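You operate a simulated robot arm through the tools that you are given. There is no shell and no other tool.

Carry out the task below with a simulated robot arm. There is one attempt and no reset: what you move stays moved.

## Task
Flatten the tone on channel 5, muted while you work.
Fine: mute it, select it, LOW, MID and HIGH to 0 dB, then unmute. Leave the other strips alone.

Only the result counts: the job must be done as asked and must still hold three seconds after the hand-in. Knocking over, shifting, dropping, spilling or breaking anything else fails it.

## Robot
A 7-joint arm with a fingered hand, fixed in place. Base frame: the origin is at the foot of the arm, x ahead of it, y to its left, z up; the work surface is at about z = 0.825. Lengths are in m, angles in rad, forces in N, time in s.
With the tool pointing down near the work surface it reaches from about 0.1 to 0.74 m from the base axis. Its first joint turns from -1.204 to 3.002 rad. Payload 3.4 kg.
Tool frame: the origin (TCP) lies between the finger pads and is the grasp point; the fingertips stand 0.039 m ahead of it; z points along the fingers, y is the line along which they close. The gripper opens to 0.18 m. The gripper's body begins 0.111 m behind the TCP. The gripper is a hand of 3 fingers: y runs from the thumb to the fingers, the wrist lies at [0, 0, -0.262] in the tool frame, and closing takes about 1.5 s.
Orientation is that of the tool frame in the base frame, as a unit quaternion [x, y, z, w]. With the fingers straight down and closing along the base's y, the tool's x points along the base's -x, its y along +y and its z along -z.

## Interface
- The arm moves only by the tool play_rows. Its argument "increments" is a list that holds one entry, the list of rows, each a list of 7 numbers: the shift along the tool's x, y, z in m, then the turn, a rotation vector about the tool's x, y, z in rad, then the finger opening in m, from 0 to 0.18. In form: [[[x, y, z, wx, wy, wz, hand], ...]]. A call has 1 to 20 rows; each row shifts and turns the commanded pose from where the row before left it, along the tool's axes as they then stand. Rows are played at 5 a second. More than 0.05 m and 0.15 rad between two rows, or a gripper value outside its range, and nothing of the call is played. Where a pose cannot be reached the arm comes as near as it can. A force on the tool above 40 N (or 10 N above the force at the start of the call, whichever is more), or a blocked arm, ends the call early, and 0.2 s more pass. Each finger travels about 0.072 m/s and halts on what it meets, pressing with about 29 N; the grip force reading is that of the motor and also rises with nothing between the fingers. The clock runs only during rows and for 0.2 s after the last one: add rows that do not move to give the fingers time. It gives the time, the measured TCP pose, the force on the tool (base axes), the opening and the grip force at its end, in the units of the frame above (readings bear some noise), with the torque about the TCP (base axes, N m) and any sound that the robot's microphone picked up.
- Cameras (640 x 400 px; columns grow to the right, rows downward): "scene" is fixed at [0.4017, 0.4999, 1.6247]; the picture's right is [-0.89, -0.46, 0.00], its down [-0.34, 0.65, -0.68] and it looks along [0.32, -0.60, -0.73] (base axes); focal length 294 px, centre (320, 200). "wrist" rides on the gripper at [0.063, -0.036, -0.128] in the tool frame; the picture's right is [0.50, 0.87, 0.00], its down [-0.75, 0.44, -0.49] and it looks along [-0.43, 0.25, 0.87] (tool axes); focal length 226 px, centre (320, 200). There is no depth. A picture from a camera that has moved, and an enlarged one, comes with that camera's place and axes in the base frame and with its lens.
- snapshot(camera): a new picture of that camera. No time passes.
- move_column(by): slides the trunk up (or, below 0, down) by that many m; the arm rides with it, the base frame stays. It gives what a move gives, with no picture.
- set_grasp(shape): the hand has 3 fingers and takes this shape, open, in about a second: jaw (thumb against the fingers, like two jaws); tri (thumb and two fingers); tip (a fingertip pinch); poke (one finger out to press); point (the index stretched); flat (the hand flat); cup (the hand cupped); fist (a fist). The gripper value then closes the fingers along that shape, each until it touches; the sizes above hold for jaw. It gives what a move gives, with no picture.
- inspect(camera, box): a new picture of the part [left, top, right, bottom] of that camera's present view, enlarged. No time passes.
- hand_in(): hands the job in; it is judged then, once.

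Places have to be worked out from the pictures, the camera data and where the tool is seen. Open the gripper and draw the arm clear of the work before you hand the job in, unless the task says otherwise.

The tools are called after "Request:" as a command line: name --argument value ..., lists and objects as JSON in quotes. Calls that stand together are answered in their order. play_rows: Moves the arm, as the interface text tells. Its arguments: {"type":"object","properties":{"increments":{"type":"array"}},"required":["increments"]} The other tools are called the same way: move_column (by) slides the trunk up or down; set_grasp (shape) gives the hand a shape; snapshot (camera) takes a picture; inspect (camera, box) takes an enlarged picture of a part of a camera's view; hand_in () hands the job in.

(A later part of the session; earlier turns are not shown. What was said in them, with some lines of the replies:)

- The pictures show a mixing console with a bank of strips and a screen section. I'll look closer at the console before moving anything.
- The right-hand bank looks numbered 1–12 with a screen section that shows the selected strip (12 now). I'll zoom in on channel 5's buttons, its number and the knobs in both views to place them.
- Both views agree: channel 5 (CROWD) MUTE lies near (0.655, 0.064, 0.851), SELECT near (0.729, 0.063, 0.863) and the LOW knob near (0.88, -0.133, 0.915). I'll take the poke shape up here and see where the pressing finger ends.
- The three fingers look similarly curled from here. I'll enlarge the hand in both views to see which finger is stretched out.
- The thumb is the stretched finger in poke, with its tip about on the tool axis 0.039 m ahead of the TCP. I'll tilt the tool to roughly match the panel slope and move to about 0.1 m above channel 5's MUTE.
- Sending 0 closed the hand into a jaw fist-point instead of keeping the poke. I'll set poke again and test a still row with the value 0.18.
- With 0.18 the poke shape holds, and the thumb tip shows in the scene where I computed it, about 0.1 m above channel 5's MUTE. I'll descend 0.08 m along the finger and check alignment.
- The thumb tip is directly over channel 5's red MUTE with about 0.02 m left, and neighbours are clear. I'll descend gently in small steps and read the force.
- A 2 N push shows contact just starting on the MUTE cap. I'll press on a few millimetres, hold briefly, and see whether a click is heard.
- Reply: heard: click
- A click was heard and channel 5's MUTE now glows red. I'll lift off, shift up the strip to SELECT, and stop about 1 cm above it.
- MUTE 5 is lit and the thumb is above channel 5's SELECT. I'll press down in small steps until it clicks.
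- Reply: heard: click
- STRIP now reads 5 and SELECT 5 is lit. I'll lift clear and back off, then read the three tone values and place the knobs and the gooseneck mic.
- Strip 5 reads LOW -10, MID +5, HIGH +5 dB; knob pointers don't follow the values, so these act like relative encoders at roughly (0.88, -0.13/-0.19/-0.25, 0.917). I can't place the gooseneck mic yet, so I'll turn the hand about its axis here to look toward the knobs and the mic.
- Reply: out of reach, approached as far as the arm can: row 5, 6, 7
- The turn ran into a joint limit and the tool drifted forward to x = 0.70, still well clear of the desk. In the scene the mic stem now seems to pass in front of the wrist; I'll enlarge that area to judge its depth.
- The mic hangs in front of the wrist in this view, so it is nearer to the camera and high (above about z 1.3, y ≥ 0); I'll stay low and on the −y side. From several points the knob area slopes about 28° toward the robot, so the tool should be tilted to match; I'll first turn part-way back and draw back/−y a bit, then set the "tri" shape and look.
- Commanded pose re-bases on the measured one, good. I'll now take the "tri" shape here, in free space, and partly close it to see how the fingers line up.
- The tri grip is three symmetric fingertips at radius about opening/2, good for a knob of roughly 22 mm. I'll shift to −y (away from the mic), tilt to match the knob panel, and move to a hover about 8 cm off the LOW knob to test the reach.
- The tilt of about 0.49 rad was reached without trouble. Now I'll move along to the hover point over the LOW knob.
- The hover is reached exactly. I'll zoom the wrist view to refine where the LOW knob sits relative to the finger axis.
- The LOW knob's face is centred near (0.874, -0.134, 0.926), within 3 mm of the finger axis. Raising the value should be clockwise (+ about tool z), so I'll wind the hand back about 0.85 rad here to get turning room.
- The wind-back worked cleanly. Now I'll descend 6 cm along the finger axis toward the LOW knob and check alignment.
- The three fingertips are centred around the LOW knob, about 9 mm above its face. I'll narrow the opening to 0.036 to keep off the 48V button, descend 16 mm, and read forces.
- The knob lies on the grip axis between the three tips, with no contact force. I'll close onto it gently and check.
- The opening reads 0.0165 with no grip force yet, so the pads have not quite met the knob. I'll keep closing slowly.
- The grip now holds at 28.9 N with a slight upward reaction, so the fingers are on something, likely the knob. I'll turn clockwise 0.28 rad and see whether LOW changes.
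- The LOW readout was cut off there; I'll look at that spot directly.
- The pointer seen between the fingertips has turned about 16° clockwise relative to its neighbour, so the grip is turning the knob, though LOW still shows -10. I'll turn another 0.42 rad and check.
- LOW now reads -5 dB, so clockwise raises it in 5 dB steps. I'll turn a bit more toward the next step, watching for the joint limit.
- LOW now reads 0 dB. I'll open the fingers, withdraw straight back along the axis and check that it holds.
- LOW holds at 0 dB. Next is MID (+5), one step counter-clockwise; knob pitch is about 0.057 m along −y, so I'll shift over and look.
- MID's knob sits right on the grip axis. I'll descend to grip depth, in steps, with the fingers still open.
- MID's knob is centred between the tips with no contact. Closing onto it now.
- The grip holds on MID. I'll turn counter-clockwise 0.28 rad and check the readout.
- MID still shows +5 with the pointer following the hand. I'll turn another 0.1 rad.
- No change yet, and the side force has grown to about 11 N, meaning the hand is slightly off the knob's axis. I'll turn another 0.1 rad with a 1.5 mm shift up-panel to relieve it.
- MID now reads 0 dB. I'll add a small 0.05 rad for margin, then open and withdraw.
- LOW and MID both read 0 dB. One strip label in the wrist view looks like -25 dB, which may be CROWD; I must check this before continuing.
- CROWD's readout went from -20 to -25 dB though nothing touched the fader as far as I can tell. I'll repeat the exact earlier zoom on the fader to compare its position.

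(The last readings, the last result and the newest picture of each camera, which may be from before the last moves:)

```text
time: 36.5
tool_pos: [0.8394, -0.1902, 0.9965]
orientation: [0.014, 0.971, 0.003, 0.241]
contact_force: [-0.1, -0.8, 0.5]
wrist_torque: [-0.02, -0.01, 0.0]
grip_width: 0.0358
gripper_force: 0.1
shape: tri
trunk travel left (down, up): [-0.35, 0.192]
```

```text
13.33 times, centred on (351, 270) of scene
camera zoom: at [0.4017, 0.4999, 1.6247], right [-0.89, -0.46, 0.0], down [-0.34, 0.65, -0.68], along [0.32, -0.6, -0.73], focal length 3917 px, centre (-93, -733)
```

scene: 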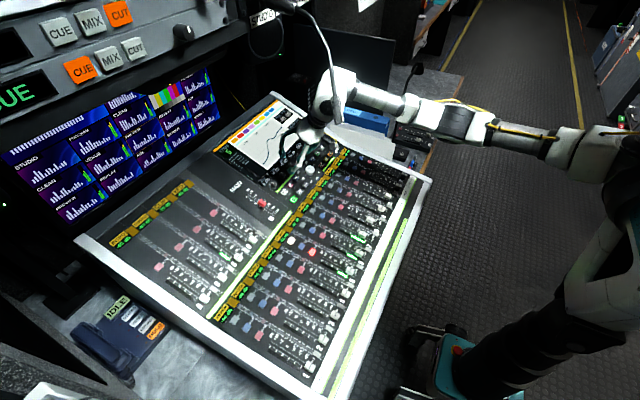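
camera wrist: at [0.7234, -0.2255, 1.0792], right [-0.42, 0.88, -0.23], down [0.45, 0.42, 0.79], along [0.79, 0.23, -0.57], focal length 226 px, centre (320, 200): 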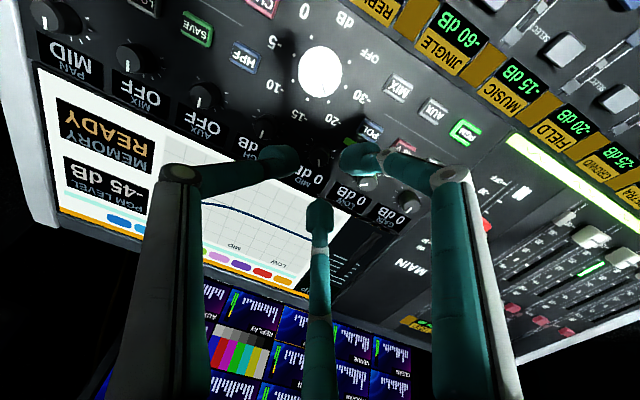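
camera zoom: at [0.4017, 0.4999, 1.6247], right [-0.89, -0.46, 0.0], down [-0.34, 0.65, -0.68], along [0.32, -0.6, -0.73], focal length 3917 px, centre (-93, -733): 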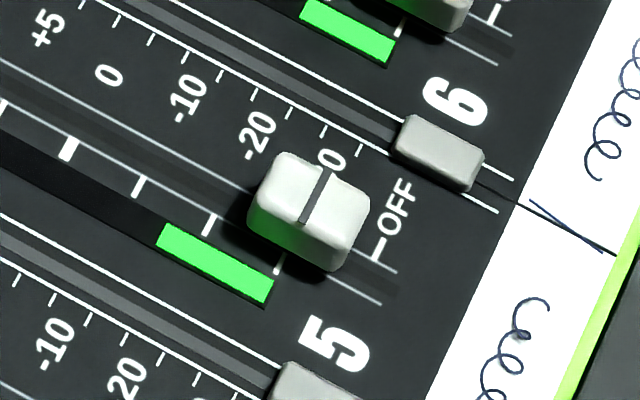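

The fader image is pixel-identical to the start, so it hasn't moved; the readout seems to be a level that follows the tone change. I'll go on to HIGH: rewind the hand 0.42 rad and shift another 0.058 m to −y.

Request:
play_rows --increments '[[[0, 0, -0.005, 0, 0, 0.14, 0.036], [0, 0, 0, 0, 0, 0.14, 0.036], [0, 0, 0, 0, 0, 0.14, 0.036], [-0.0126, -0.026, 0, 0, 0, 0, 0.036], [-0.0126, -0.026, 0, 0, 0, 0, 0.036], [0, 0, 0, 0, 0, 0, 0.036]]]'

Request:
inspect --camera "wrist" --box '[240, 100, 400, 220]'

Request:
inspect --camera "scene" --box '[255, 120, 335, 180]'

```text
time: 37.9
tool_pos: [0.8366, -0.2487, 1.0013]
orientation: [0.217, 0.946, 0.052, 0.236]
contact_force: [0.2, -0.4, -0.2]
wrist_torque: [0.01, -0.01, -0.01]
grip_width: 0.0358
gripper_force: 0.1
shape: tri
trunk travel left (down, up): [-0.35, 0.192]
```

```text
3.33 times, centred on (320, 160) of wrist
camera zoom: at [0.7128, -0.2544, 1.0796], right [-0.06, 1.0, -0.04], down [0.54, 0.07, 0.84], along [0.84, 0.03, -0.54], focal length 754 px, centre (320, 333)
```

zoom: 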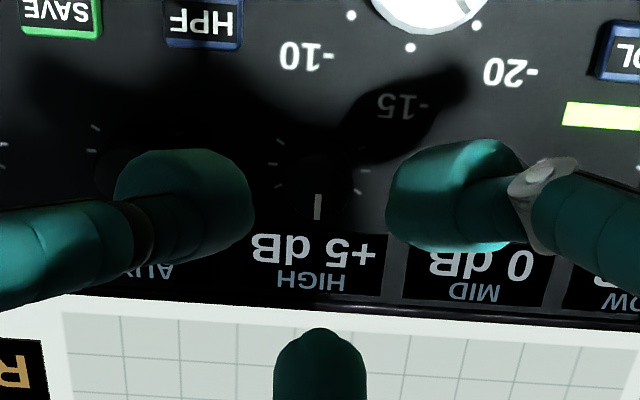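

```text
6.67 times, centred on (295, 150) of scene
camera zoom: at [0.4017, 0.4999, 1.6247], right [-0.89, -0.46, 0.0], down [-0.34, 0.65, -0.68], along [0.32, -0.6, -0.73], focal length 1959 px, centre (487, 533)
```

zoom: 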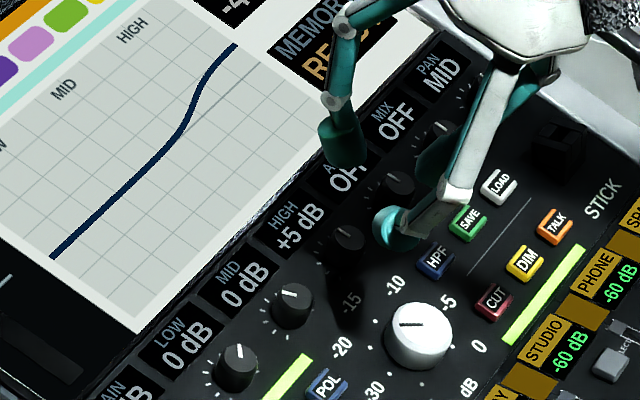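

HIGH's knob is within about 1 mm of the grip axis. I'll correct that, descend to grip depth, then check.

Request:
play_rows --increments '[[[-0.0004, -0.0009, 0.03, 0, 0, 0, 0.036], [0, 0, 0.013, 0, 0, 0, 0.036], [0, 0, 0.006, 0, 0, 0, 0.036], [0, 0, 0.0045, 0, 0, 0, 0.036], [0, 0, 0, 0, 0, 0, 0.036]]]'

Request:
inspect --camera "wrist" --box '[240, 100, 400, 220]'

Request:
inspect --camera "scene" --box '[265, 110, 345, 170]'

```text
time: 39.1
tool_pos: [0.8619, -0.2497, 0.9542]
orientation: [0.216, 0.946, 0.052, 0.236]
contact_force: [0.9, -0.2, -1.1]
wrist_torque: [0.01, 0.0, -0.01]
grip_width: 0.0359
gripper_force: 0.1
shape: tri
trunk travel left (down, up): [-0.35, 0.192]
```

```text
3.33 times, centred on (320, 160) of wrist
camera zoom: at [0.7381, -0.2563, 1.0321], right [-0.06, 1.0, -0.04], down [0.54, 0.07, 0.84], along [0.84, 0.03, -0.54], focal length 754 px, centre (320, 333)
```

zoom: 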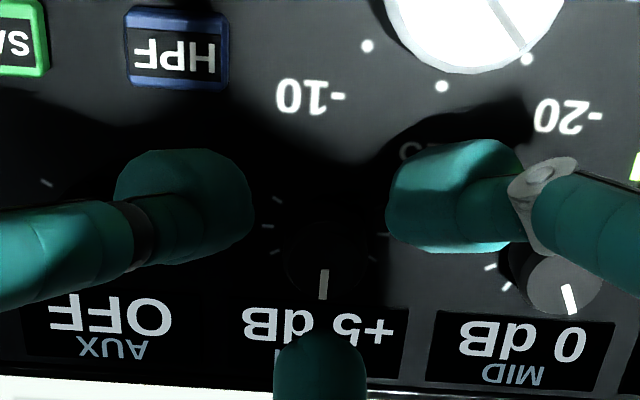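

```text
6.67 times, centred on (305, 140) of scene
camera zoom: at [0.4017, 0.4999, 1.6247], right [-0.89, -0.46, 0.0], down [-0.34, 0.65, -0.68], along [0.32, -0.6, -0.73], focal length 1959 px, centre (420, 600)
```

zoom: 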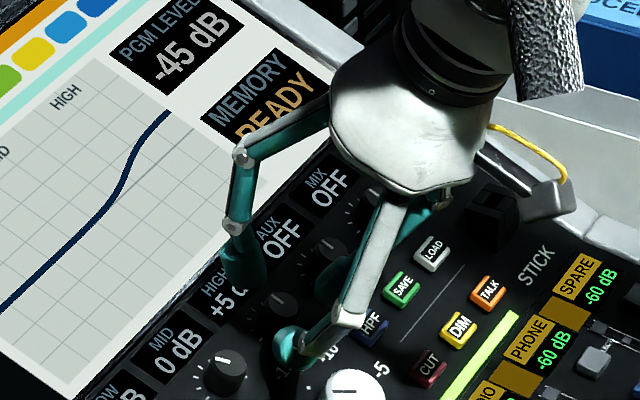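

HIGH's knob is centred between the open tips with no contact. Closing on it, then I'll turn counter-clockwise.

Request:
play_rows --increments '[[[0, 0, 0, 0, 0, 0, 0.024], [0, 0, 0, 0, 0, 0, 0.014], [0, 0, 0, 0, 0, 0, 0.006], [0, 0, 0, 0, 0, 0, 0.0], [0, 0, 0, 0, 0, 0, 0.0]]]'

Request:
play_rows --increments '[[[-0.0005, 0.0002, 0, 0, 0, -0.14, 0.0], [-0.0005, 0.0001, 0, 0, 0, -0.14, 0.0], [0, 0, 0, 0, 0, 0, 0.0]]]'

Request:
inspect --camera "wrist" --box '[240, 120, 400, 220]'

Request:
inspect --camera "scene" --box '[265, 110, 345, 170]'

```text
time: 40.3
tool_pos: [0.861, -0.2495, 0.9542]
orientation: [0.216, 0.946, 0.052, 0.237]
contact_force: [0.7, -0.7, 3.6]
wrist_torque: [-0.01, -0.08, 0.0]
grip_width: 0.0075
gripper_force: 28.9
shape: tri
trunk travel left (down, up): [-0.35, 0.192]
```

```text
time: 41.1
tool_pos: [0.8624, -0.2503, 0.9541]
orientation: [0.081, 0.967, 0.019, 0.241]
contact_force: [-2.4, 0.7, 3.9]
wrist_torque: [0.09, 0.07, 0.06]
grip_width: 0.0072
gripper_force: 28.9
shape: tri
trunk travel left (down, up): [-0.35, 0.192]
```

```text
4.00 times, centred on (320, 170) of wrist
camera zoom: at [0.7422, -0.2757, 1.0353], right [-0.31, 0.94, -0.17], down [0.49, 0.31, 0.82], along [0.82, 0.17, -0.55], focal length 904 px, centre (320, 320)
```

zoom: 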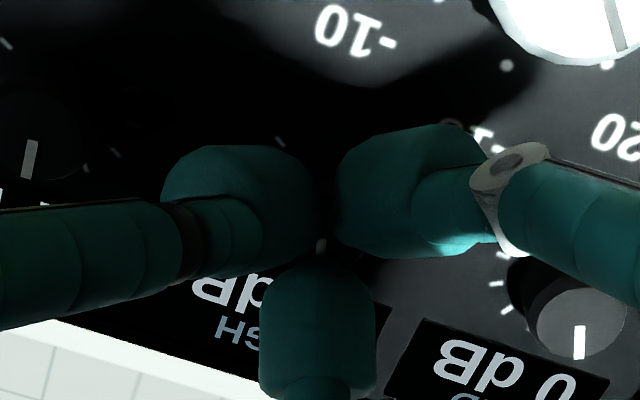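

```text
6.67 times, centred on (305, 140) of scene
camera zoom: at [0.4017, 0.4999, 1.6247], right [-0.89, -0.46, 0.0], down [-0.34, 0.65, -0.68], along [0.32, -0.6, -0.73], focal length 1959 px, centre (420, 600)
```

zoom: 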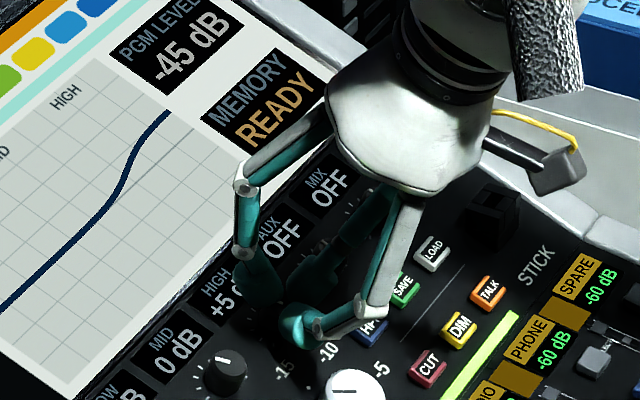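

The pointer follows the hand and HIGH still reads +5. MID needed about 0.48 rad in all, so I'll turn another 0.2 rad.

Request:
play_rows --increments '[[[0, 0, 0, 0, 0, -0.1, 0.0], [0, 0, 0, 0, 0, -0.1, 0.0], [0, 0, 0, 0, 0, 0, 0.0]]]'

Request:
inspect --camera "wrist" --box '[240, 120, 400, 220]'

Request:
inspect --camera "scene" --box '[265, 110, 345, 170]'

```text
time: 41.9
tool_pos: [0.8628, -0.2498, 0.9561]
orientation: [-0.015, 0.97, -0.005, 0.242]
contact_force: [-3.7, 0.5, 3.2]
wrist_torque: [0.11, 0.1, 0.06]
grip_width: 0.0073
gripper_force: 28.5
shape: tri
trunk travel left (down, up): [-0.35, 0.192]
```

```text
4.00 times, centred on (320, 170) of wrist
camera zoom: at [0.7479, -0.2887, 1.0385], right [-0.46, 0.85, -0.25], down [0.42, 0.46, 0.78], along [0.78, 0.26, -0.57], focal length 904 px, centre (320, 320)
```

zoom: 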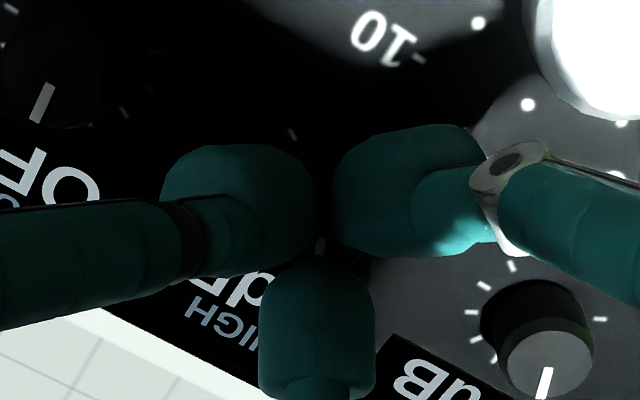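

```text
6.67 times, centred on (305, 140) of scene
camera zoom: at [0.4017, 0.4999, 1.6247], right [-0.89, -0.46, 0.0], down [-0.34, 0.65, -0.68], along [0.32, -0.6, -0.73], focal length 1959 px, centre (420, 600)
```

zoom: 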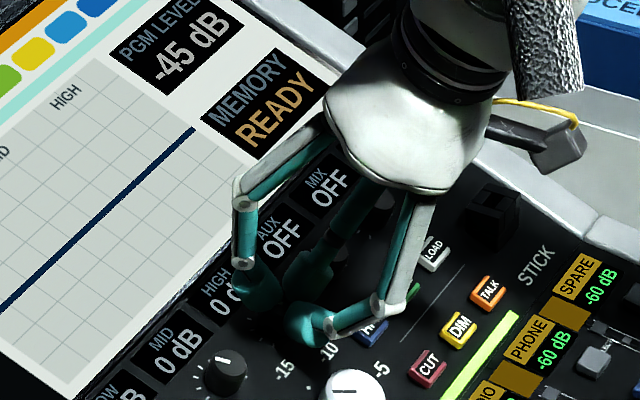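

HIGH reads 0 and the curve is flat. I'll open, withdraw straight back 8 cm and verify all readouts.

Request:
play_rows --increments '[[[0, 0, 0, 0, 0, -0.03, 0.0], [0, 0, 0, 0, 0, 0, 0.02], [0, 0, 0, 0, 0, 0, 0.034], [0, 0, 0, 0, 0, 0, 0.034], [0, 0, -0.02, 0, 0, 0, 0.034], [0, 0, -0.03, 0, 0, 0, 0.034], [0, 0, -0.04, 0, 0, 0, 0.034], [0, 0, 0, 0, 0, 0, 0.034]]]'

Request:
inspect --camera "scene" --box '[240, 110, 345, 190]'

Request:
snapshot --camera "wrist"

Request:
inspect --camera "scene" --box '[260, 200, 380, 275]'

Request:
snapshot --camera "scene"

```text
time: 43.7
tool_pos: [0.8212, -0.2496, 1.0345]
orientation: [-0.029, 0.97, -0.009, 0.241]
contact_force: [0.1, -0.1, -0.3]
wrist_torque: [-0.01, 0.01, 0.01]
grip_width: 0.0337
gripper_force: 0.0
shape: tri
trunk travel left (down, up): [-0.35, 0.192]
```

```text
5.00 times, centred on (292, 150) of scene
camera zoom: at [0.4017, 0.4999, 1.6247], right [-0.89, -0.46, 0.0], down [-0.34, 0.65, -0.68], along [0.32, -0.6, -0.73], focal length 1469 px, centre (458, 450)
```

zoom: 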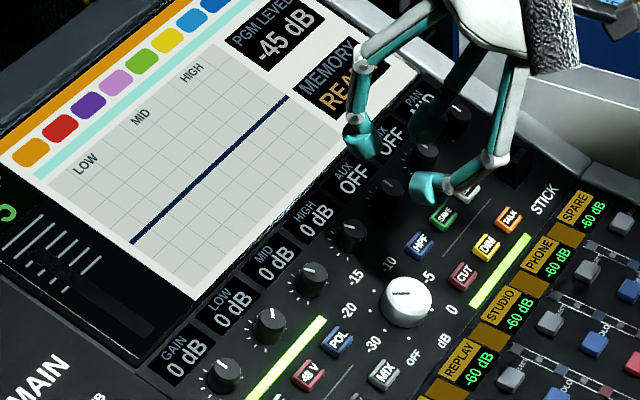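

```text
taken
camera wrist: at [0.7079, -0.2902, 1.1183], right [-0.49, 0.83, -0.26], down [0.41, 0.48, 0.77], along [0.77, 0.27, -0.58], focal length 226 px, centre (320, 200)
```

wrist: 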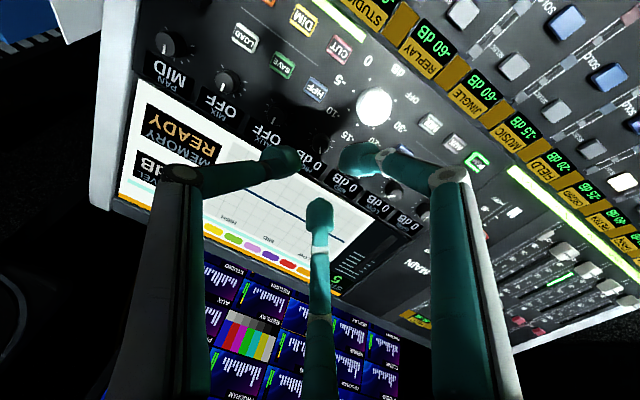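

```text
5.33 times, centred on (320, 238) of scene
camera zoom: at [0.4017, 0.4999, 1.6247], right [-0.89, -0.46, 0.0], down [-0.34, 0.65, -0.68], along [0.32, -0.6, -0.73], focal length 1567 px, centre (320, 0)
```

zoom: 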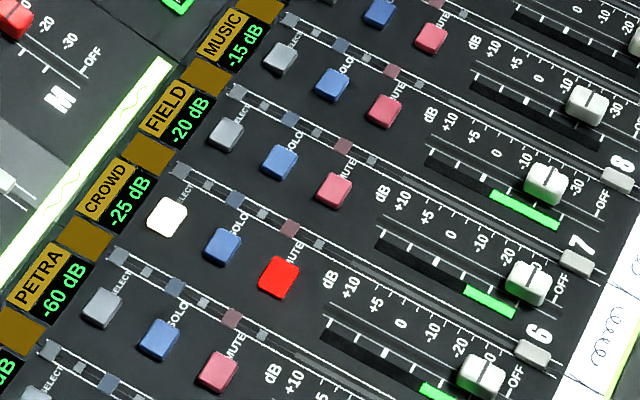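

```text
taken
```

scene: 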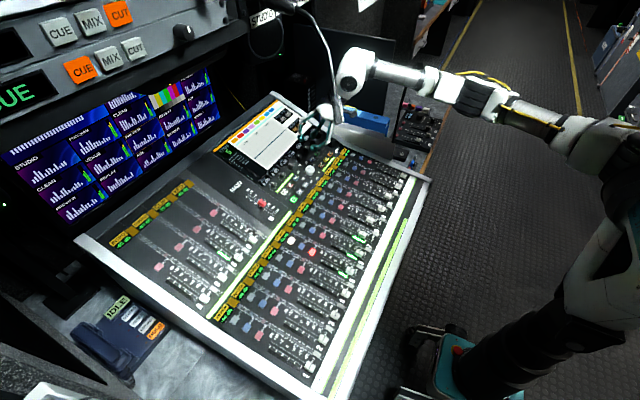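

LOW, MID and HIGH all read 0 dB with a flat curve, and channel 5 is still muted. I'll draw back from the knobs, return to the shallower tilt, and take the poke shape again for unmuting.

Request:
play_rows --increments '[[[0.0266, 0.0317, -0.011, 0, 0, 0, 0.034], [0.0266, 0.0317, -0.011, 0, 0, 0, 0.034], [0.0266, 0.0317, -0.011, 0, 0, 0, 0.034], [0.0266, 0.0317, -0.011, 0, 0, 0, 0.034], [0, 0, 0, -0.0067, 0.112, 0, 0.034], [0, 0, 0, -0.0067, 0.112, 0, 0.034], [0, 0, 0, -0.0067, 0.112, 0, 0.034], [0, 0, 0, 0, 0, 0.06, 0.034], [0, 0, 0, 0, 0, 0, 0.034]]]'

Request:
set_grasp --shape "poke"

Request:
snapshot --camera "scene"

```text
time: 45.7
tool_pos: [0.6987, -0.1287, 1.0195]
orientation: [0.001, 0.997, -0.002, 0.076]
contact_force: [-0.4, -0.4, 0.4]
wrist_torque: [0.02, -0.01, 0.0]
grip_width: 0.0337
gripper_force: 0.0
shape: tri
trunk travel left (down, up): [-0.35, 0.192]
```

```text
time: 46.6
tool_pos: [0.6981, -0.1296, 1.0203]
orientation: [0.0, 0.997, -0.002, 0.075]
contact_force: [0.1, 0.0, 0.5]
wrist_torque: [-0.01, 0.02, -0.01]
grip_width: 0.0003
gripper_force: 0.1
shape: poke
trunk travel left (down, up): [-0.35, 0.192]
```

```text
taken
```

scene: 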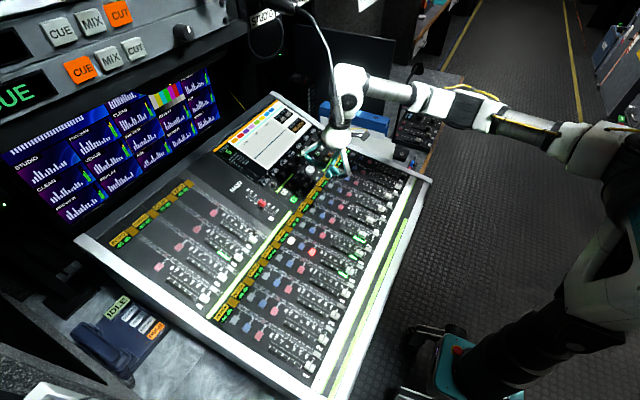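

Now I'll move low across to channel 5's MUTE and stop about 3 cm above it.

Request:
play_rows --increments '[[[0.0135, 0.04, 0.0064, 0, 0, 0, 0.18], [0.0135, 0.04, 0.0064, 0, 0, 0, 0.18], [0.0135, 0.04, 0.0064, 0, 0, 0, 0.18], [0.0135, 0.04, 0.0064, 0, 0, 0, 0.18], [0.0135, 0.04, 0.0064, 0, 0, 0, 0.18], [0, 0, 0.03, 0, 0, 0, 0.18], [0, 0, 0.03, 0, 0, 0, 0.18], [0, 0, 0, 0, 0, 0, 0.18]]]'

Request:
inspect --camera "wrist" --box '[200, 110, 440, 260]'

Request:
inspect --camera "scene" --box '[280, 200, 360, 275]'

```text
time: 48.4
tool_pos: [0.6446, 0.0708, 0.918]
orientation: [0.001, 0.997, -0.002, 0.076]
contact_force: [-0.2, 0.2, 0.6]
wrist_torque: [0.0, 0.01, 0.0]
grip_width: 0.0001
gripper_force: 0.0
shape: poke
trunk travel left (down, up): [-0.35, 0.192]
```

```text
2.67 times, centred on (320, 185) of wrist
camera zoom: at [0.5644, 0.034, 1.0338], right [-0.49, 0.87, -0.08], down [0.67, 0.44, 0.6], along [0.55, 0.24, -0.8], focal length 603 px, centre (320, 240)
```

zoom: 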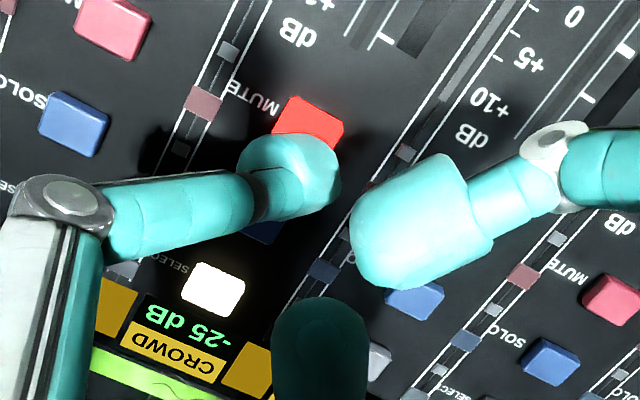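

```text
5.33 times, centred on (320, 238) of scene
camera zoom: at [0.4017, 0.4999, 1.6247], right [-0.89, -0.46, 0.0], down [-0.34, 0.65, -0.68], along [0.32, -0.6, -0.73], focal length 1567 px, centre (320, 0)
```

zoom: 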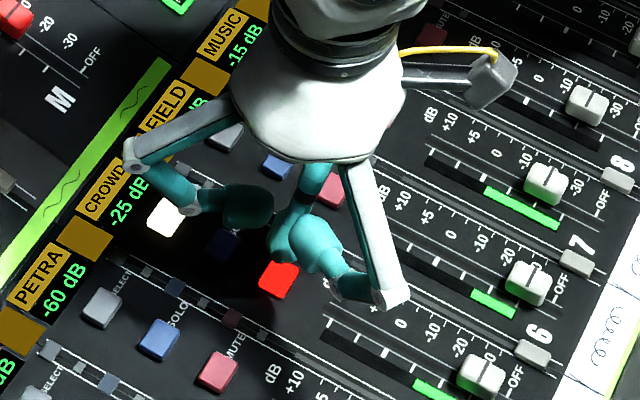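

The thumb is lined up over the lit MUTE 5. I'll press it once, to the same depth that clicked before.

Request:
play_rows --increments '[[[0, 0, 0.018, 0, 0, 0, 0.18], [0, 0, 0.007, 0, 0, 0, 0.18], [0, 0, 0.003, 0, 0, 0, 0.18], [0, 0, 0.0015, 0, 0, 0, 0.18], [0, 0, 0.0015, 0, 0, 0, 0.18], [0, 0, 0, 0, 0, 0, 0.18]]]'

Request:
inspect --camera "wrist" --box '[200, 110, 440, 260]'

```text
time: 49.8
tool_pos: [0.6502, 0.0714, 0.8865]
orientation: [0.0, 0.997, -0.002, 0.076]
contact_force: [-0.3, -0.3, 4.6]
wrist_torque: [-0.05, 0.01, -0.01]
grip_width: 0.0001
gripper_force: 0.0
shape: poke
trunk travel left (down, up): [-0.35, 0.192]
heard: click
```

```text
2.67 times, centred on (320, 185) of wrist
camera zoom: at [0.5696, 0.0332, 1.0035], right [-0.49, 0.87, -0.08], down [0.67, 0.44, 0.6], along [0.55, 0.24, -0.8], focal length 603 px, centre (320, 240)
```

zoom: 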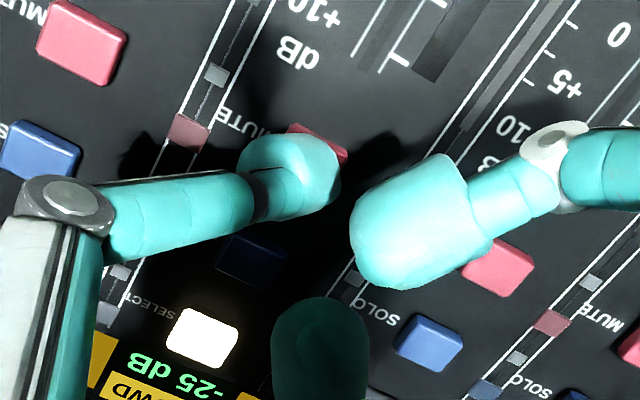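

A click, and MUTE 5 is no longer lit. I'll lift straight off and draw the arm back toward its start position.

Request:
play_rows --increments '[[[0, 0, -0.02, 0, 0, 0, 0.18], [0, 0, -0.04, 0, 0, 0, 0.18], [0, -0.025, -0.035, 0, 0, 0, 0.18], [0.01, -0.03, -0.03, 0, 0, 0, 0.18], [0.02, -0.035, -0.02, 0, 0, 0, 0.18], [0.02, -0.035, -0.02, 0, 0, 0, 0.18], [0.02, -0.035, -0.02, 0, 0, 0, 0.18], [0.02, -0.035, -0.02, 0, 0, 0, 0.18], [0.02, -0.035, -0.02, 0, 0, 0, 0.18], [0.02, -0.035, -0.02, 0, 0, 0, 0.18], [0, 0, 0, 0, 0, 0, 0.18]]]'

Request:
set_grasp --shape "jaw"

Request:
snapshot --camera "scene"

Request:
inspect --camera "scene" --box '[260, 200, 380, 275]'

Request:
inspect --camera "scene" --box '[225, 105, 345, 190]'

Request:
inspect --camera "scene" --box '[200, 230, 380, 380]'

Request:
inspect --camera "scene" --box '[310, 140, 430, 230]'

```text
time: 52.2
tool_pos: [0.4861, -0.1925, 1.1104]
orientation: [0.0, 0.997, -0.003, 0.076]
contact_force: [-0.4, 0.7, 0.1]
wrist_torque: [0.03, 0.02, -0.03]
grip_width: 0.0
gripper_force: 0.0
shape: poke
trunk travel left (down, up): [-0.35, 0.192]
```

```text
time: 53.1
tool_pos: [0.4859, -0.1931, 1.1098]
orientation: [0.0, 0.997, -0.002, 0.077]
contact_force: [-0.1, -0.1, 0.1]
wrist_torque: [-0.03, 0.03, -0.02]
grip_width: 0.18
gripper_force: 0.0
shape: jaw
trunk travel left (down, up): [-0.35, 0.192]
```

```text
taken
```

scene: 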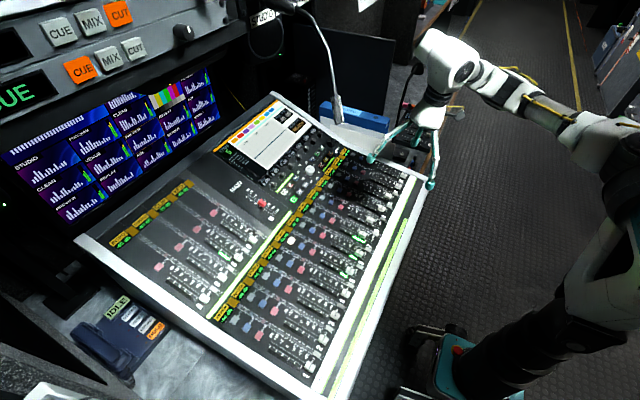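

```text
5.33 times, centred on (320, 238) of scene
camera zoom: at [0.4017, 0.4999, 1.6247], right [-0.89, -0.46, 0.0], down [-0.34, 0.65, -0.68], along [0.32, -0.6, -0.73], focal length 1567 px, centre (320, 0)
```

zoom: 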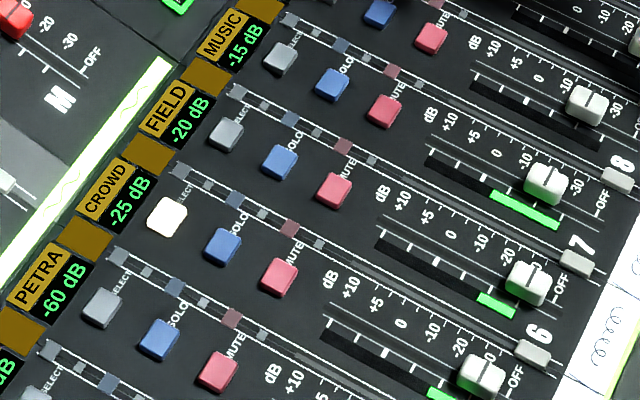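

```text
4.71 times, centred on (285, 148) of scene
camera zoom: at [0.4017, 0.4999, 1.6247], right [-0.89, -0.46, 0.0], down [-0.34, 0.65, -0.68], along [0.32, -0.6, -0.73], focal length 1383 px, centre (485, 447)
```

zoom: 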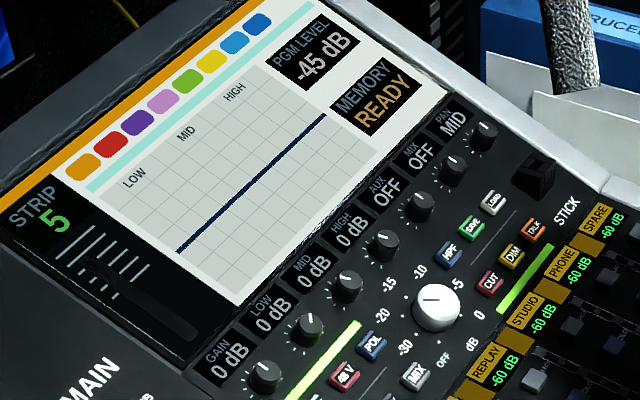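

```text
2.67 times, centred on (290, 305) of scene
camera zoom: at [0.4017, 0.4999, 1.6247], right [-0.89, -0.46, 0.0], down [-0.34, 0.65, -0.68], along [0.32, -0.6, -0.73], focal length 784 px, centre (400, -80)
```

zoom: 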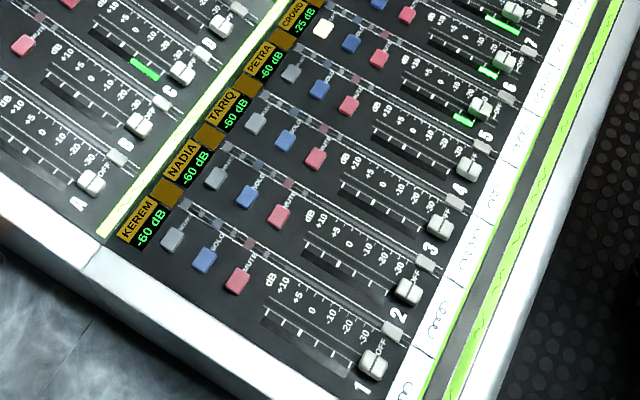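

```text
4.44 times, centred on (370, 185) of scene
camera zoom: at [0.4017, 0.4999, 1.6247], right [-0.89, -0.46, 0.0], down [-0.34, 0.65, -0.68], along [0.32, -0.6, -0.73], focal length 1306 px, centre (98, 267)
```

zoom: 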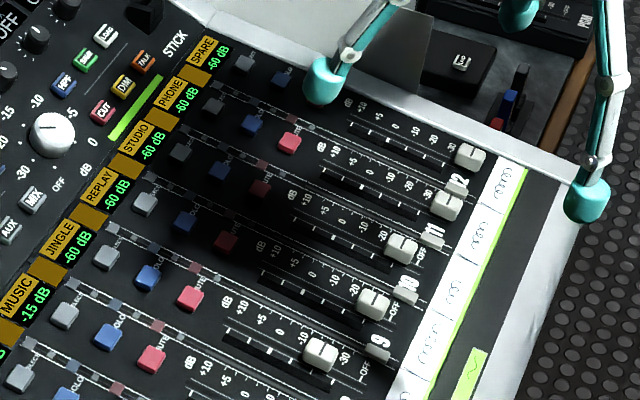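

Everything checks out: strip 5 is selected with LOW, MID and HIGH at 0 dB and a flat curve, MUTE 5 is unlit, and the other strips, faders and buttons look unchanged. The only difference is CROWD's level readout, which went from -20 to -25 dB while I worked on the knobs, although its fader image is unchanged. The hand is open and clear, so I'm handing in.

Request:
hand_in

```text
The job is handed in.
```

I flattened channel 5 (CROWD) and handed the job in. LOW, MID and HIGH all read 0 dB, the curve on the screen is flat, and the channel is unmuted again.

- **Order:** I muted channel 5, selected it, turned the three knobs, then unmuted it. The tone was at LOW -10, MID +5 and HIGH +5 dB before the change.
- **Selection:** the desk was on strip 12 when I started, and I left it on strip 5.
- **Level readout:** CROWD's level display went from -20 to -25 dB while I was working on the knobs. Its fader looks the same in the before and after pictures, and nothing touched it that I could see. I think the display follows the tone change, but I couldn't confirm that.
- **Other strips:** the other strips' faders and buttons look as they did at the start.
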